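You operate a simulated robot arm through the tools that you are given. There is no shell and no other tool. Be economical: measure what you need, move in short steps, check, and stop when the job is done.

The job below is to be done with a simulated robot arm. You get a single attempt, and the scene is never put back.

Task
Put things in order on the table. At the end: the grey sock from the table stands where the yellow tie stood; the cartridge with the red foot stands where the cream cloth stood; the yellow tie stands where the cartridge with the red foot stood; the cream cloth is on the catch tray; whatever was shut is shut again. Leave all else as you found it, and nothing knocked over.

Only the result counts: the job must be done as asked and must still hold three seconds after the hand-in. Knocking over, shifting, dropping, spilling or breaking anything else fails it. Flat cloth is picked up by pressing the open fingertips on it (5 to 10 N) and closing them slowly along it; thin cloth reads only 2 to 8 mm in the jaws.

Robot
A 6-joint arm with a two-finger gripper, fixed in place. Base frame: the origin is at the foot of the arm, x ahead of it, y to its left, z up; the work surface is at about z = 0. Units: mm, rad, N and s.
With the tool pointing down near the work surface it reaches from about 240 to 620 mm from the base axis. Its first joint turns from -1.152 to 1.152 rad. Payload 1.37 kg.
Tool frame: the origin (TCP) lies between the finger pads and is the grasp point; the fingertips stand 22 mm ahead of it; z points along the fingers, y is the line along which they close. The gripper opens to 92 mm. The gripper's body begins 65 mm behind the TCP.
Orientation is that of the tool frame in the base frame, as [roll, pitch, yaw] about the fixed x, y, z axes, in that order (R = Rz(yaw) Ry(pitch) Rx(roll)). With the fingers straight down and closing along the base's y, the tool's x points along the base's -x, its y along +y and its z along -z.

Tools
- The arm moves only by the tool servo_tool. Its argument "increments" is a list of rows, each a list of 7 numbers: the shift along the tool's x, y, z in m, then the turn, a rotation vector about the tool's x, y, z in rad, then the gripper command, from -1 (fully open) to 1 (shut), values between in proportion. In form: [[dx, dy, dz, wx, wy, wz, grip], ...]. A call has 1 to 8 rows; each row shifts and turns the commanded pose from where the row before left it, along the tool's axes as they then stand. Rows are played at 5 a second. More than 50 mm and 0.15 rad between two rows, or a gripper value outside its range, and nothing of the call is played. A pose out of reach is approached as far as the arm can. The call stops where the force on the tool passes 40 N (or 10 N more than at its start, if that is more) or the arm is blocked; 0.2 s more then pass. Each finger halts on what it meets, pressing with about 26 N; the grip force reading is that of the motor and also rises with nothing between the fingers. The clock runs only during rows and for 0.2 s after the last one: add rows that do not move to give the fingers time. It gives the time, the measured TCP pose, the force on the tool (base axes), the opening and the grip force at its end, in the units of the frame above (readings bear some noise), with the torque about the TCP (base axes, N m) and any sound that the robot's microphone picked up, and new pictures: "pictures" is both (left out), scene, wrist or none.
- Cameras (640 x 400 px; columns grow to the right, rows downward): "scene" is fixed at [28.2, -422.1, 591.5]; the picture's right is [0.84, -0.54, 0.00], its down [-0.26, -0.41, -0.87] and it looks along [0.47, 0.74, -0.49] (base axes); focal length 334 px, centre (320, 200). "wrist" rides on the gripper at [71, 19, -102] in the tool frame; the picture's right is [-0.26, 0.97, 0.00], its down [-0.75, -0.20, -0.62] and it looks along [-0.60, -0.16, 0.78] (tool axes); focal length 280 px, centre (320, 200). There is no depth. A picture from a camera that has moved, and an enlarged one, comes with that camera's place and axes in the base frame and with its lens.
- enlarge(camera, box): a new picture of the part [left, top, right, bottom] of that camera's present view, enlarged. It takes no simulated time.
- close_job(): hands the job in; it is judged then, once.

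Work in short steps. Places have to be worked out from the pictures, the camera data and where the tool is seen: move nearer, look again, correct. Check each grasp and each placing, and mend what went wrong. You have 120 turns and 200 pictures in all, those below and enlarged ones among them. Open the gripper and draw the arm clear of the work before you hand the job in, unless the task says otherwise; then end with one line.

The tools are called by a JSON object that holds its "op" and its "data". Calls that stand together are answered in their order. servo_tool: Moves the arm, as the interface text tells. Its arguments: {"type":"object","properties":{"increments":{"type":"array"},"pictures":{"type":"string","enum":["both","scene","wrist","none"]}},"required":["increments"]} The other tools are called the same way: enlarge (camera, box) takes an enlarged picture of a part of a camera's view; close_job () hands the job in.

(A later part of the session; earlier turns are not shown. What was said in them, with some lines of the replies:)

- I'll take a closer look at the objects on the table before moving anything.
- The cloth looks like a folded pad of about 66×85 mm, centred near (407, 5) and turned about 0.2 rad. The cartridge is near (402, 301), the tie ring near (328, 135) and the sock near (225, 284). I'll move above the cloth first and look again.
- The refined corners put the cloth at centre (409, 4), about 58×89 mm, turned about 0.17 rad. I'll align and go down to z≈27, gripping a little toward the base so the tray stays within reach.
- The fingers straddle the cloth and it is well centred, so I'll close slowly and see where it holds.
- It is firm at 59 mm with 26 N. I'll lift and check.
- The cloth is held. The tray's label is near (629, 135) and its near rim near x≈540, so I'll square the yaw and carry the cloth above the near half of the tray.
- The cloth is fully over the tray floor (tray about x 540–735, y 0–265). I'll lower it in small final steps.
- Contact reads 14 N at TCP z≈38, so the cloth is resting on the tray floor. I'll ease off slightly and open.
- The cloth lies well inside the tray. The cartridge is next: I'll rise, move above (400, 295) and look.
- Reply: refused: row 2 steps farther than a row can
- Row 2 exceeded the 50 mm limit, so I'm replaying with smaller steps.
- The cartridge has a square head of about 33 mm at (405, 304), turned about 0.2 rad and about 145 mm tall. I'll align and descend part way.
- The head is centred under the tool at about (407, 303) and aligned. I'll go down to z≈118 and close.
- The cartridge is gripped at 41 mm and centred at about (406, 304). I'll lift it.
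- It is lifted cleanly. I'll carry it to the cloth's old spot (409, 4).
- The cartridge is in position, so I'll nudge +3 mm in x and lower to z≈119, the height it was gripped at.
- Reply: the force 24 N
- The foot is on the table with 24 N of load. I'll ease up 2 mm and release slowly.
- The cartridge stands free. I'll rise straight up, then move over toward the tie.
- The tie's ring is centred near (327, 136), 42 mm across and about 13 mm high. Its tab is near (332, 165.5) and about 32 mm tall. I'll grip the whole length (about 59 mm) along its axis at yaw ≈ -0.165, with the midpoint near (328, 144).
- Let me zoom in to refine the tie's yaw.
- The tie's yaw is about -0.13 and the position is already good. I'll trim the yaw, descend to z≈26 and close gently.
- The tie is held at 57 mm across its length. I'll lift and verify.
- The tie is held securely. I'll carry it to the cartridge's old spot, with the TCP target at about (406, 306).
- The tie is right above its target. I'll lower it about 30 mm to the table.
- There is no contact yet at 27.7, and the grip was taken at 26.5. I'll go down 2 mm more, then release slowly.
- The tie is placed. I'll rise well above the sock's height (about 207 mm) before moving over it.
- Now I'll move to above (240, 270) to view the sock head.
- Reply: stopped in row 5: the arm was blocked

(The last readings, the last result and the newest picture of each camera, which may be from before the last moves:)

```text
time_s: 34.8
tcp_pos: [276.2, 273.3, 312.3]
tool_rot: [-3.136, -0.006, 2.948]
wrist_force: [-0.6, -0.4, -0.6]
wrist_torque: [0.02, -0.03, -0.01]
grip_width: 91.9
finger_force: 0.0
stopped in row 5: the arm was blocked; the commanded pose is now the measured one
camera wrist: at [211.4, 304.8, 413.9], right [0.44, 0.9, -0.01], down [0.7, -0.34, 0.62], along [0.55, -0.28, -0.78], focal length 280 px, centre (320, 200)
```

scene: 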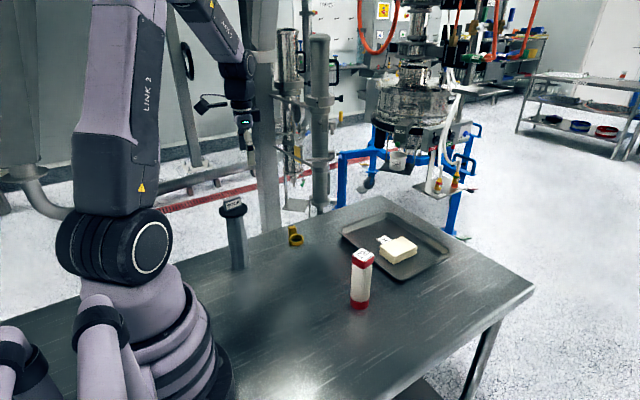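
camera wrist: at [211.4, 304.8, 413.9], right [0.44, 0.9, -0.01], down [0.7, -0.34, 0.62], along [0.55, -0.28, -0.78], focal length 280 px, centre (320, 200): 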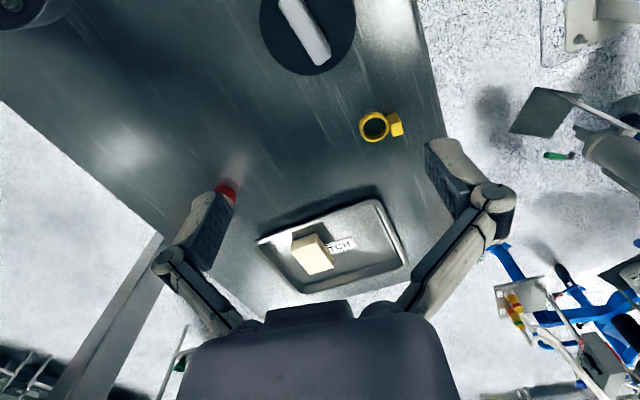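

The arm hit a joint limit at this height. The sock's handle runs roughly along x (about 0.2 rad), centred near (229, 283), so I'll drop to z≈255 (tips still above the handle) and turn to yaw +0.2.

{"op": "servo_tool", "data": {"increments": [[0, 0, 0.03, 0, 0, 0, -1], [0, 0, 0.028, 0, 0, 0, -1], [0, 0, 0, 0, 0, -0.13, -1], [0, 0, 0, 0, 0, -0.13, -1], [0, 0, 0, 0, 0, -0.13, -1], [0, 0, 0, 0, 0, 0, -1]]}}

```text
time_s: 36.4
tcp_pos: [295.5, 291.0, 305.3]
tool_rot: [3.06, 0.124, -2.954]
wrist_force: [0.5, 0.6, -0.7]
wrist_torque: [0.04, 0.03, 0.02]
grip_width: 92.1
finger_force: 0.1
stopped in row 6: the arm was blocked; the commanded pose is now the measured one
camera wrist: at [212.3, 284.0, 400.6], right [0.07, 0.99, 0.11], down [0.71, -0.12, 0.69], along [0.7, 0.03, -0.71], focal length 280 px, centre (320, 200)
```

scene: 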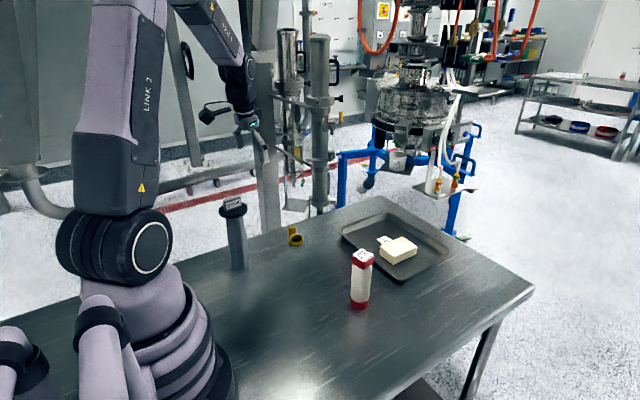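
wrist: 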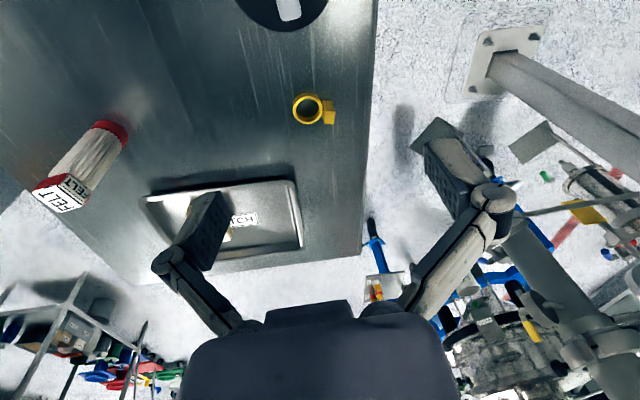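

The arm tilted against a limit. I'll back out radially while restoring the vertical, then try a lower approach.

{"op": "servo_tool", "data": {"increments": [[-0.03, 0.02, 0, 0, 0, 0, -1], [-0.03, 0.02, 0, 0, 0, 0, -1], [0, 0, 0, 0.0405, 0.062, 0, -1], [0, 0, 0, 0.0405, 0.062, 0, -1], [0, 0, 0, 0, 0, 0, -1]], "pictures": "scene"}}

```text
time_s: 37.6
tcp_pos: [338.3, 335.2, 304.0]
tool_rot: [-3.122, -0.031, -2.942]
wrist_force: [-0.5, -0.5, -1.2]
wrist_torque: [-0.02, -0.02, 0.04]
grip_width: 92.1
finger_force: 0.1
```

scene: 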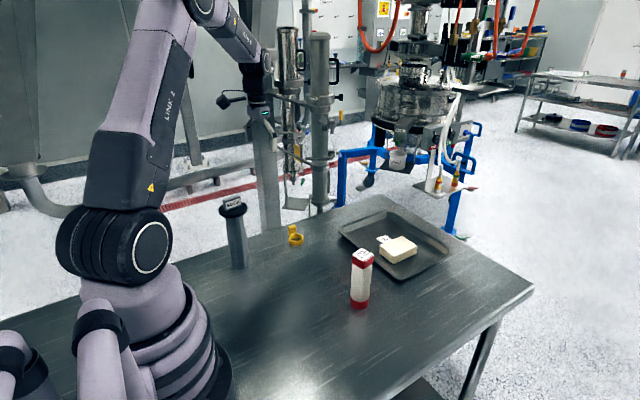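

That freed the arm. I'll fix the residual tilt and lower to z≈250 here, away from the sock.

{"op": "servo_tool", "data": {"increments": [[0, 0, 0.02, -0.0196, -0.031, 0, -1], [0, 0, 0.02, 0, 0, 0, -1], [0, 0, 0.014, 0, 0, 0, -1], [0, 0, 0, 0, 0, 0, -1]], "pictures": "none"}}

```text
time_s: 38.6
tcp_pos: [336.4, 336.5, 251.1]
tool_rot: [3.141, 0.001, -2.941]
wrist_force: [-0.8, 0.3, -0.8]
wrist_torque: [-0.02, 0.0, 0.0]
grip_width: 92.1
finger_force: 0.0
```

The tool is vertical again at z=251. I'll move inward toward the sock in moderate steps.

{"op": "servo_tool", "data": {"increments": [[0.027, -0.0085, 0, 0, 0, 0, -1], [0.027, -0.0085, 0, 0, 0, 0, -1], [0.027, -0.0085, 0, 0, 0, 0, -1], [0, 0, 0, 0, 0, 0, -1]]}}

```text
time_s: 39.6
tcp_pos: [261.7, 295.2, 251.0]
tool_rot: [-3.141, 0.002, -2.94]
wrist_force: [0.5, -0.1, -0.1]
wrist_torque: [0.02, -0.01, 0.04]
grip_width: 91.9
finger_force: 0.0
camera wrist: at [189.4, 298.1, 353.2], right [0.07, 1.0, 0.0], down [0.78, -0.05, 0.63], along [0.62, -0.04, -0.78], focal length 280 px, centre (320, 200)
```

scene: 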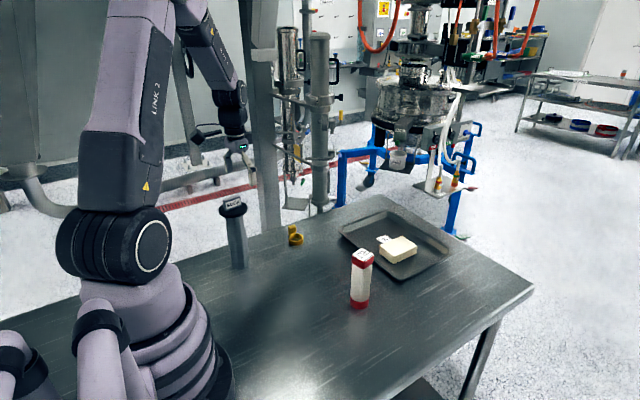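
wrist: 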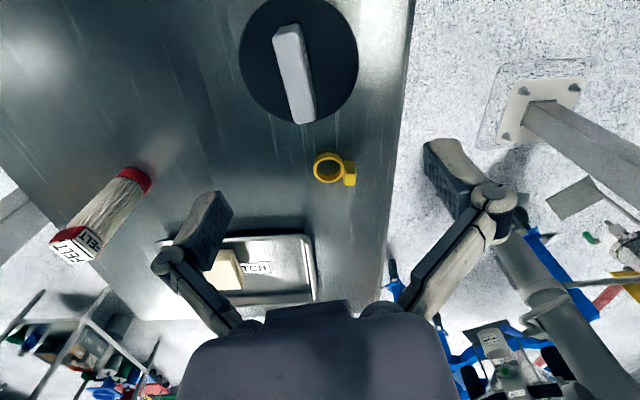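

{"op": "enlarge", "data": {"camera": "wrist", "box": [230, 0, 370, 130]}}

{"op": "enlarge", "data": {"camera": "scene", "box": [210, 185, 260, 280]}}

```text
3.08 times, centred on (300, 65) of wrist
camera zoom: at [189.4, 298.1, 353.2], right [0.07, 1.0, 0.0], down [0.78, -0.05, 0.63], along [0.62, -0.04, -0.78], focal length 863 px, centre (382, 615)
```

zoom: 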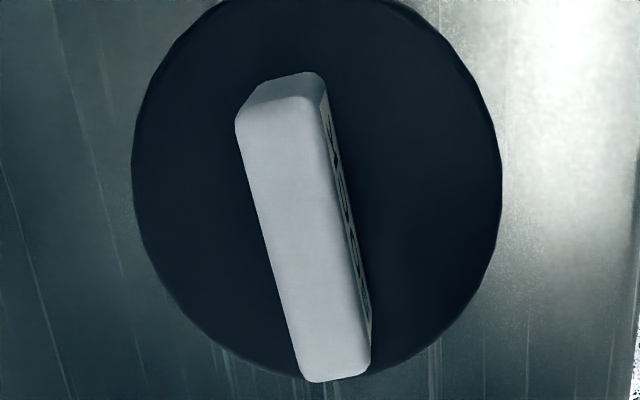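

```text
4.21 times, centred on (235, 232) of scene
camera zoom: at [28.2, -422.1, 591.5], right [0.84, -0.54, 0.0], down [-0.26, -0.41, -0.87], along [0.47, 0.74, -0.49], focal length 1406 px, centre (678, 63)
```

zoom: 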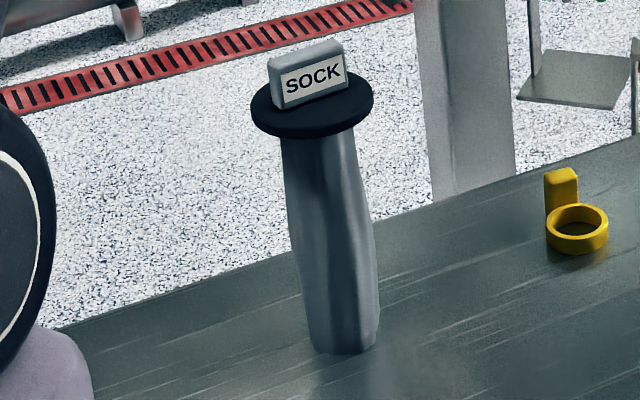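

The handle is centred at about (229.5, 284), 11 mm thick, with its axis turned 0.12 rad. I'll move above it.

{"op": "servo_tool", "data": {"increments": [[0, 0, 0, 0, 0, 0.08, -1], [0.017, -0.0036, 0, 0, 0, 0, -1], [0.0168, -0.0036, 0, 0, 0, 0, -1], [0, 0, 0, 0, 0, 0, -1]]}}

```text
time_s: 40.6
tcp_pos: [229.1, 283.2, 249.9]
tool_rot: [3.141, 0.001, -3.021]
wrist_force: [0.0, -0.2, -0.1]
wrist_torque: [0.03, -0.02, -0.03]
grip_width: 92.3
finger_force: 0.1
camera wrist: at [157.2, 293.1, 353.2], right [0.14, 0.99, 0.0], down [0.77, -0.11, 0.63], along [0.62, -0.09, -0.78], focal length 280 px, centre (320, 200)
```

scene: 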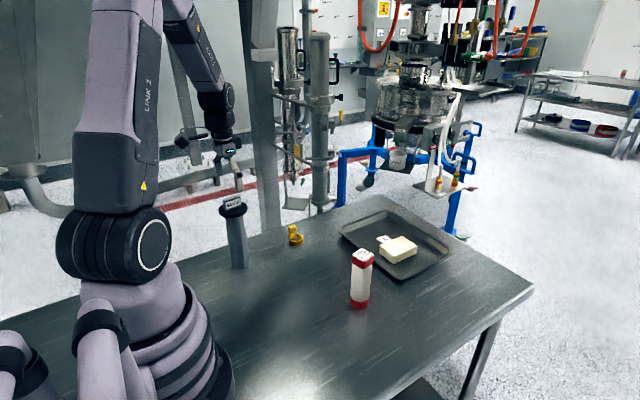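
wrist: 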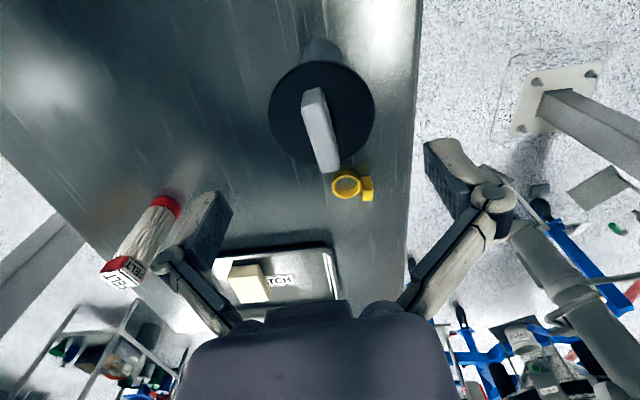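

The handle is centred near (225, 284). I'll shift 3 mm inward and descend to z≈205, tips just above the flange.

{"op": "servo_tool", "data": {"increments": [[0.003, 0.0005, 0.02, 0, 0, 0, -1], [0, 0, 0.015, 0, 0, 0, -1], [0, 0, 0.009, 0, 0, 0, -1], [0, 0, 0, 0, 0, 0, -1]]}}

{"op": "enlarge", "data": {"camera": "scene", "box": [190, 140, 290, 280]}}

```text
time_s: 41.6
tcp_pos: [227.8, 283.7, 205.0]
tool_rot: [3.141, 0.0, -3.02]
wrist_force: [-0.1, 0.4, -0.1]
wrist_torque: [-0.01, 0.0, -0.02]
grip_width: 92.1
finger_force: 0.1
camera wrist: at [154.3, 293.5, 307.3], right [0.14, 0.99, 0.0], down [0.77, -0.11, 0.63], along [0.62, -0.09, -0.78], focal length 280 px, centre (320, 200)
```

scene: 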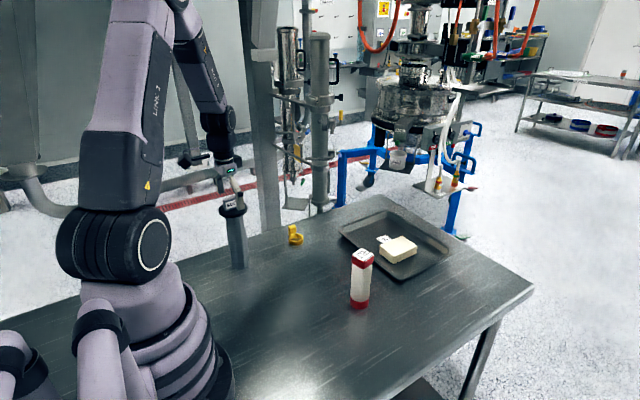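
wrist: 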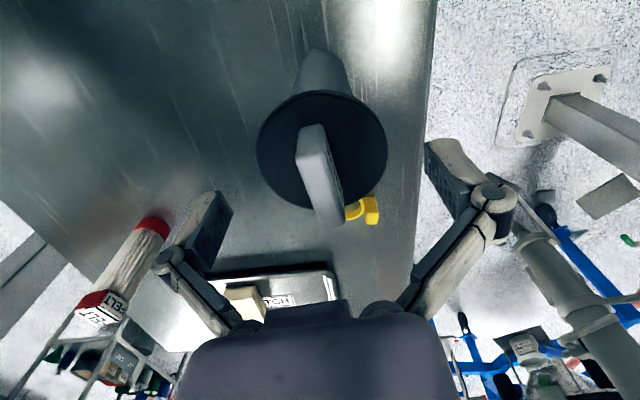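

```text
2.86 times, centred on (240, 210) of scene
camera zoom: at [28.2, -422.1, 591.5], right [0.84, -0.54, 0.0], down [-0.26, -0.41, -0.87], along [0.47, 0.74, -0.49], focal length 954 px, centre (549, 171)
```

zoom: 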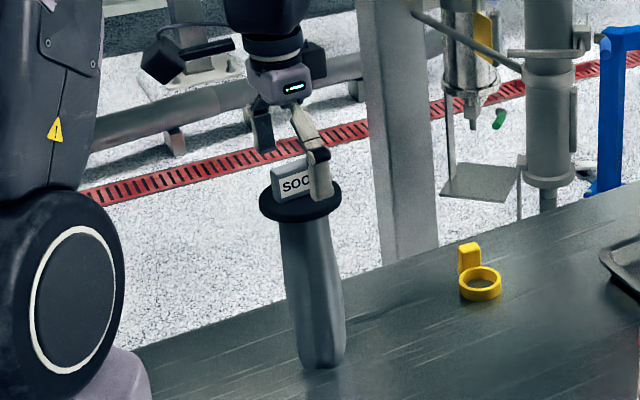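

The handle sits between the fingers. I'll shift 4 mm toward its centre, go 2 mm lower and close.

{"op": "servo_tool", "data": {"increments": [[0.004, 0, 0.002, 0, 0, 0, -1], [0, 0, 0, 0, 0, 0, -0.5], [0, 0, 0, 0, 0, 0, 0], [0, 0, 0, 0, 0, 0, 0.4], [0, 0, 0, 0, 0, 0, 0.7], [0, 0, 0, 0, 0, 0, 0.9], [0, 0, 0, 0, 0, 0, 0.95], [0, 0, 0, 0, 0, 0, 0.95]]}}

```text
time_s: 43.4
tcp_pos: [222.5, 284.2, 202.2]
tool_rot: [-3.141, 0.0, -3.023]
wrist_force: [-0.2, 1.1, -0.5]
wrist_torque: [0.02, 0.02, -0.01]
grip_width: 12.3
finger_force: 26.4
camera wrist: at [150.4, 292.9, 305.6], right [0.14, 0.99, 0.0], down [0.77, -0.11, 0.63], along [0.62, -0.09, -0.78], focal length 280 px, centre (320, 200)
```

scene: 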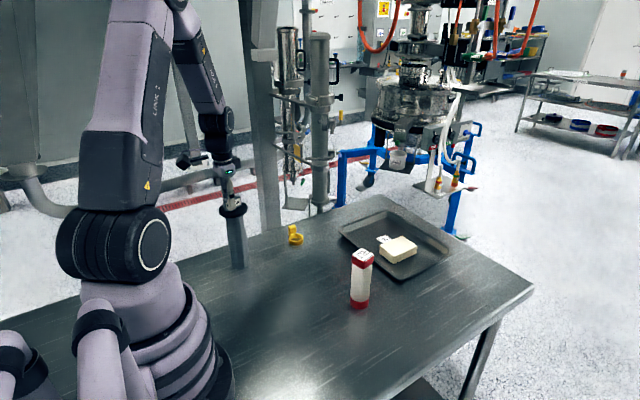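
wrist: 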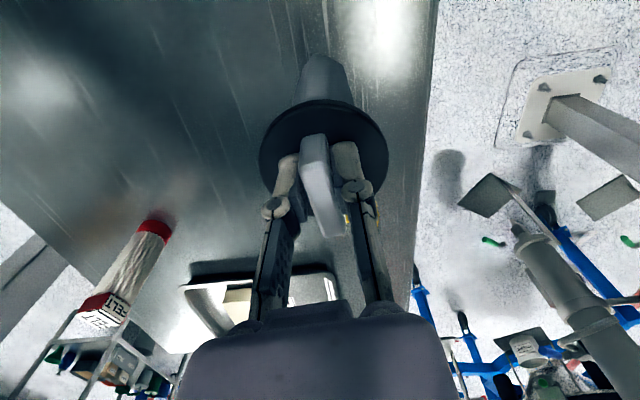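

The handle is gripped at 12.3 mm. I'll lift 35 mm, which is enough since the path is clear.

{"op": "servo_tool", "data": {"increments": [[0, 0, -0.01, 0, 0, 0, 0.95], [0, 0, -0.015, 0, 0, 0, 0.95], [0, 0, -0.01, 0, 0, 0, 0.95], [0, 0, 0, 0, 0, 0, 0.95]]}}

```text
time_s: 44.4
tcp_pos: [222.9, 282.7, 238.9]
tool_rot: [3.141, 0.001, -3.022]
wrist_force: [-0.3, 0.2, -0.6]
wrist_torque: [0.03, 0.04, 0.01]
grip_width: 12.3
finger_force: 26.1
camera wrist: at [150.6, 293.2, 341.5], right [0.14, 0.99, 0.0], down [0.77, -0.11, 0.63], along [0.62, -0.09, -0.78], focal length 280 px, centre (320, 200)
```

scene: 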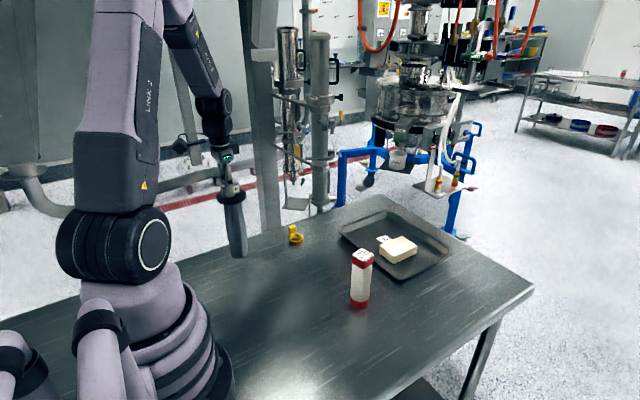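
wrist: 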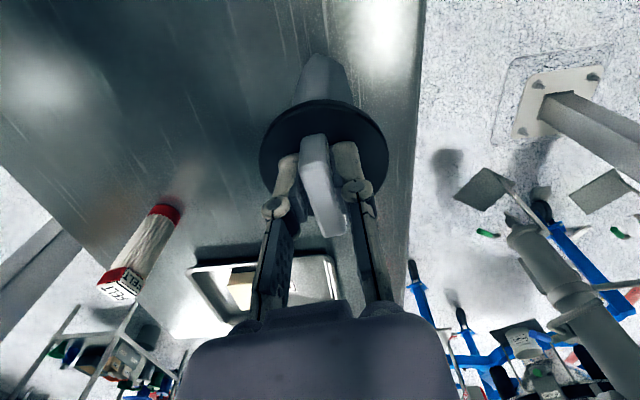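

The sock is lifted cleanly and hangs straight. I'll carry it at moderate speed to the tie's old spot (328, 140), with a slight outward detour.

{"op": "servo_tool", "data": {"increments": [[-0.0238, -0.0173, 0, 0, 0, 0, 0.95], [-0.0238, -0.0173, 0, 0, 0, 0, 0.95], [-0.0238, -0.0173, 0, 0, 0, 0, 0.95], [-0.004, -0.0257, 0, 0, 0, 0, 0.95], [-0.004, -0.0257, 0, 0, 0, 0, 0.95], [-0.004, -0.0257, 0, 0, 0, 0, 0.95], [-0.004, -0.0257, 0, 0, 0, 0, 0.95], [0, 0, 0, 0, 0, 0, 0.95]]}}

```text
time_s: 46.2
tcp_pos: [329.1, 141.4, 240.0]
tool_rot: [-3.14, 0.003, -3.021]
wrist_force: [0.9, -0.1, -1.7]
wrist_torque: [0.04, 0.02, 0.03]
grip_width: 12.4
finger_force: 26.0
camera wrist: at [256.0, 150.1, 342.1], right [0.14, 0.99, 0.0], down [0.77, -0.11, 0.63], along [0.62, -0.09, -0.78], focal length 280 px, centre (320, 200)
```

scene: 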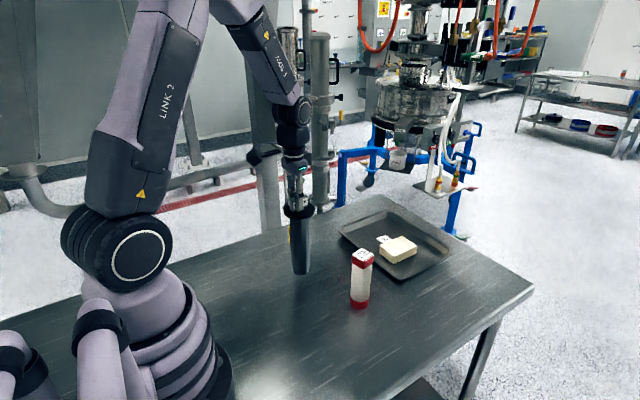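
wrist: 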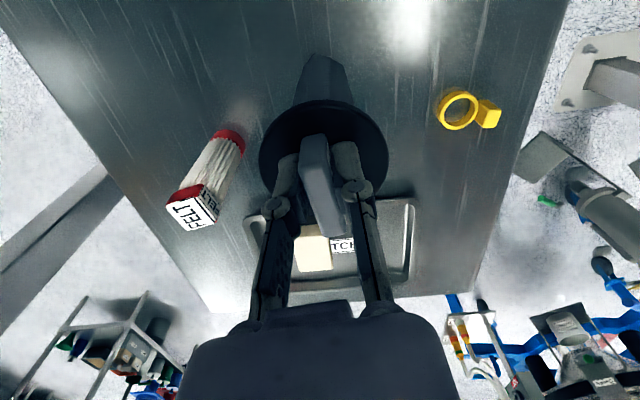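

The sock is over its target. I'll lower it toward TCP z≈202.5.

{"op": "servo_tool", "data": {"increments": [[0, 0, 0.018, 0, 0, 0, 0.95], [0, 0, 0.012, 0, 0, 0, 0.95], [0, 0, 0.005, 0, 0, 0, 0.95], [0, 0, 0.002, 0, 0, 0, 0.95], [0, 0, 0, 0, 0, 0, 0.95]]}}

```text
time_s: 47.4
tcp_pos: [328.1, 141.5, 203.4]
tool_rot: [-3.141, 0.002, -3.021]
wrist_force: [-4.7, -0.2, 19.9]
wrist_torque: [-0.04, 0.56, 0.0]
grip_width: 12.4
finger_force: 26.2
camera wrist: at [256.1, 150.3, 305.4], right [0.14, 0.99, 0.0], down [0.77, -0.11, 0.63], along [0.62, -0.09, -0.78], focal length 280 px, centre (320, 200)
```

scene: 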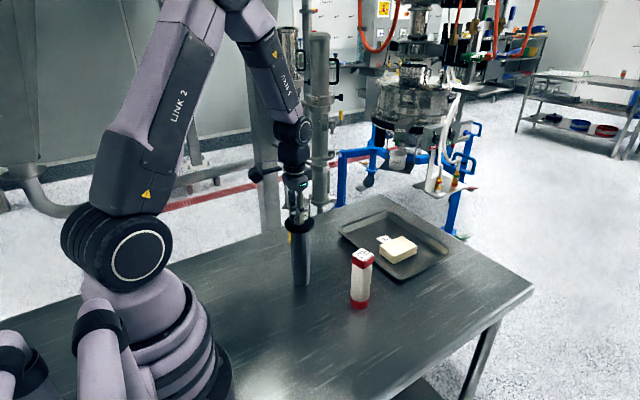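
wrist: 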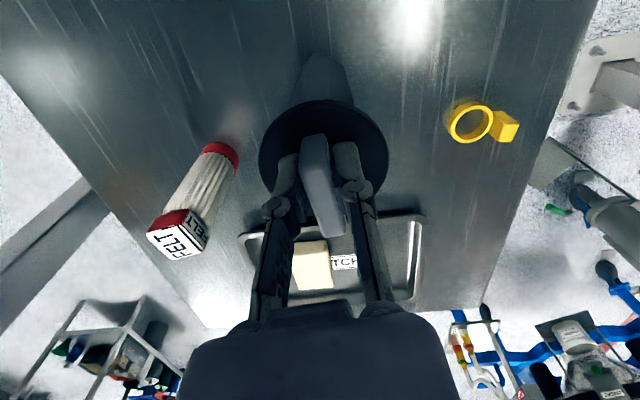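

The base is touching at 20 N with a small edge moment, so the residual tilt is slight. I'll ease up 1 mm and release very slowly.

{"op": "servo_tool", "data": {"increments": [[0, 0, -0.001, 0, 0, 0, 0.95], [0, 0, 0, 0, 0, 0, 0.8], [0, 0, 0, 0, 0, 0, 0.72], [0, 0, 0, 0, 0, 0, 0.64], [0, 0, 0, 0, 0, 0, 0.5], [0, 0, 0, 0, 0, 0, 0.3], [0, 0, 0, 0, 0, 0, 0.0], [0, 0, 0, 0, 0, 0, 0.0]]}}

```text
time_s: 49.2
tcp_pos: [329.2, 140.9, 200.9]
tool_rot: [-3.141, -0.001, -3.022]
wrist_force: [0.3, 0.3, -0.8]
wrist_torque: [-0.02, 0.0, 0.03]
grip_width: 45.9
finger_force: 0.0
camera wrist: at [256.1, 150.0, 305.7], right [0.14, 0.99, 0.0], down [0.77, -0.11, 0.63], along [0.62, -0.09, -0.78], focal length 280 px, centre (320, 200)
```

scene: 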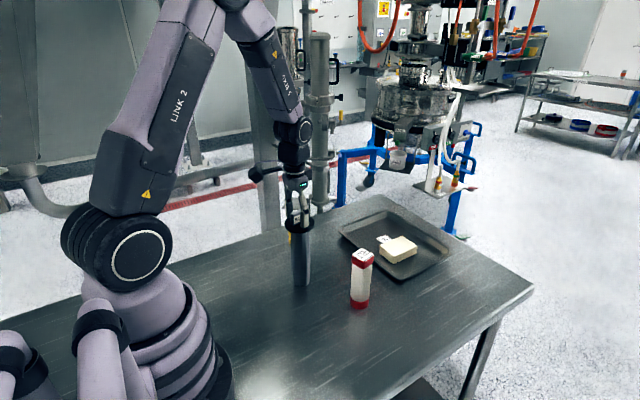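
wrist: 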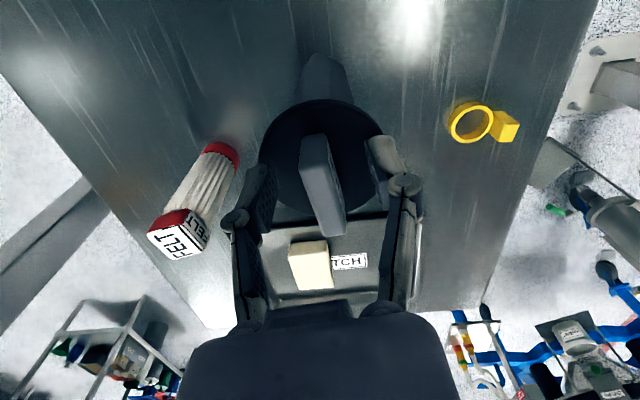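

The sock stands free. I'll rise vertically to z≈250, then back away clear of it.

{"op": "servo_tool", "data": {"increments": [[0, 0, -0.012, 0, 0, 0, -0.2], [0, 0, -0.02, 0, 0, 0, -0.2], [0, 0, -0.02, 0, 0, 0, -0.2], [-0.03, 0, 0, 0, 0, 0, -0.2], [-0.035, 0, 0, 0, 0, 0, -0.2], [-0.035, 0.02, -0.01, 0, 0, 0, -0.5], [-0.02, 0.03, -0.02, 0, 0, 0, -0.5], [0, 0, 0, 0, 0, 0, -0.5]]}}

{"op": "enlarge", "data": {"camera": "scene", "box": [240, 190, 460, 320]}}

```text
time_s: 51.0
tcp_pos: [442.9, 205.9, 286.9]
tool_rot: [-3.14, 0.0, -3.021]
wrist_force: [-0.6, -0.9, -0.3]
wrist_torque: [0.01, -0.02, -0.01]
grip_width: 69.2
finger_force: 0.0
camera wrist: at [370.1, 214.8, 389.0], right [0.14, 0.99, 0.0], down [0.77, -0.11, 0.63], along [0.62, -0.09, -0.78], focal length 280 px, centre (320, 200)
```

scene: 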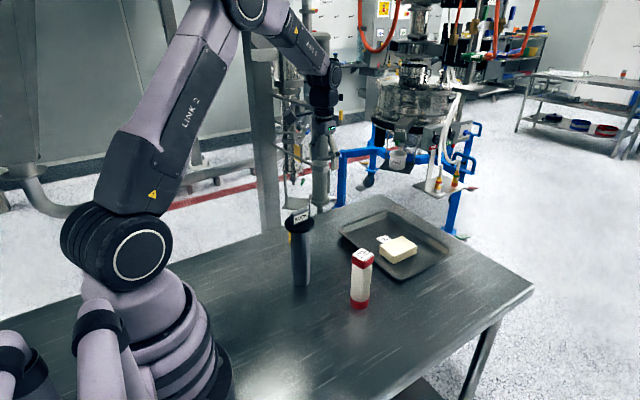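
wrist: 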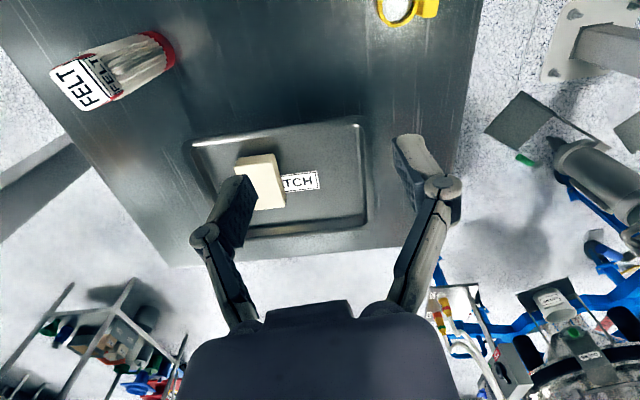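

```text
2.91 times, centred on (350, 255) of scene
camera zoom: at [28.2, -422.1, 591.5], right [0.84, -0.54, 0.0], down [-0.26, -0.41, -0.87], along [0.47, 0.74, -0.49], focal length 972 px, centre (233, 40)
```

zoom: 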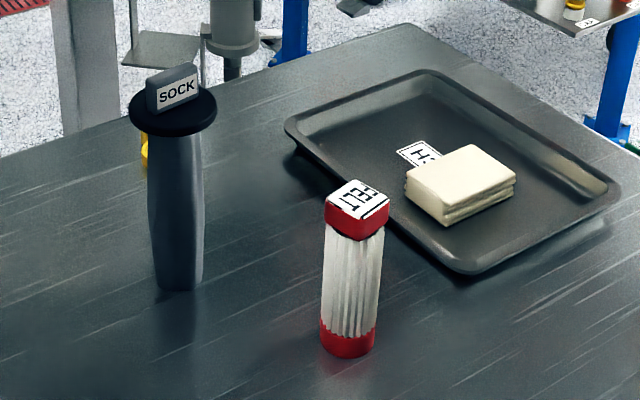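

The sock base measures about (330, 138) and the cartridge about (405, 0). The tie and cloth are in place, everything is upright and nothing was opened. I'll open the gripper fully and hand in.

{"op": "servo_tool", "data": {"increments": [[0, 0, -0.02, 0, 0, 0, -1], [0, 0, 0, 0, 0, 0, -1], [0, 0, 0, 0, 0, 0, -1]], "pictures": "none"}}

{"op": "close_job", "data": {}}

```text
time_s: 51.8
tcp_pos: [441.5, 204.4, 306.3]
tool_rot: [-3.14, 0.001, -3.021]
wrist_force: [-0.2, -1.2, 0.5]
wrist_torque: [-0.01, 0.01, -0.03]
grip_width: 92.0
finger_force: 0.2
```

```text
The job is handed in.
```

Job handed in: the cloth is on the catch tray, and the cartridge, tie and sock stand at their new spots (sock and cartridge measured within about 6 mm of target); nothing fell over, and I saw nothing shut to re-close.
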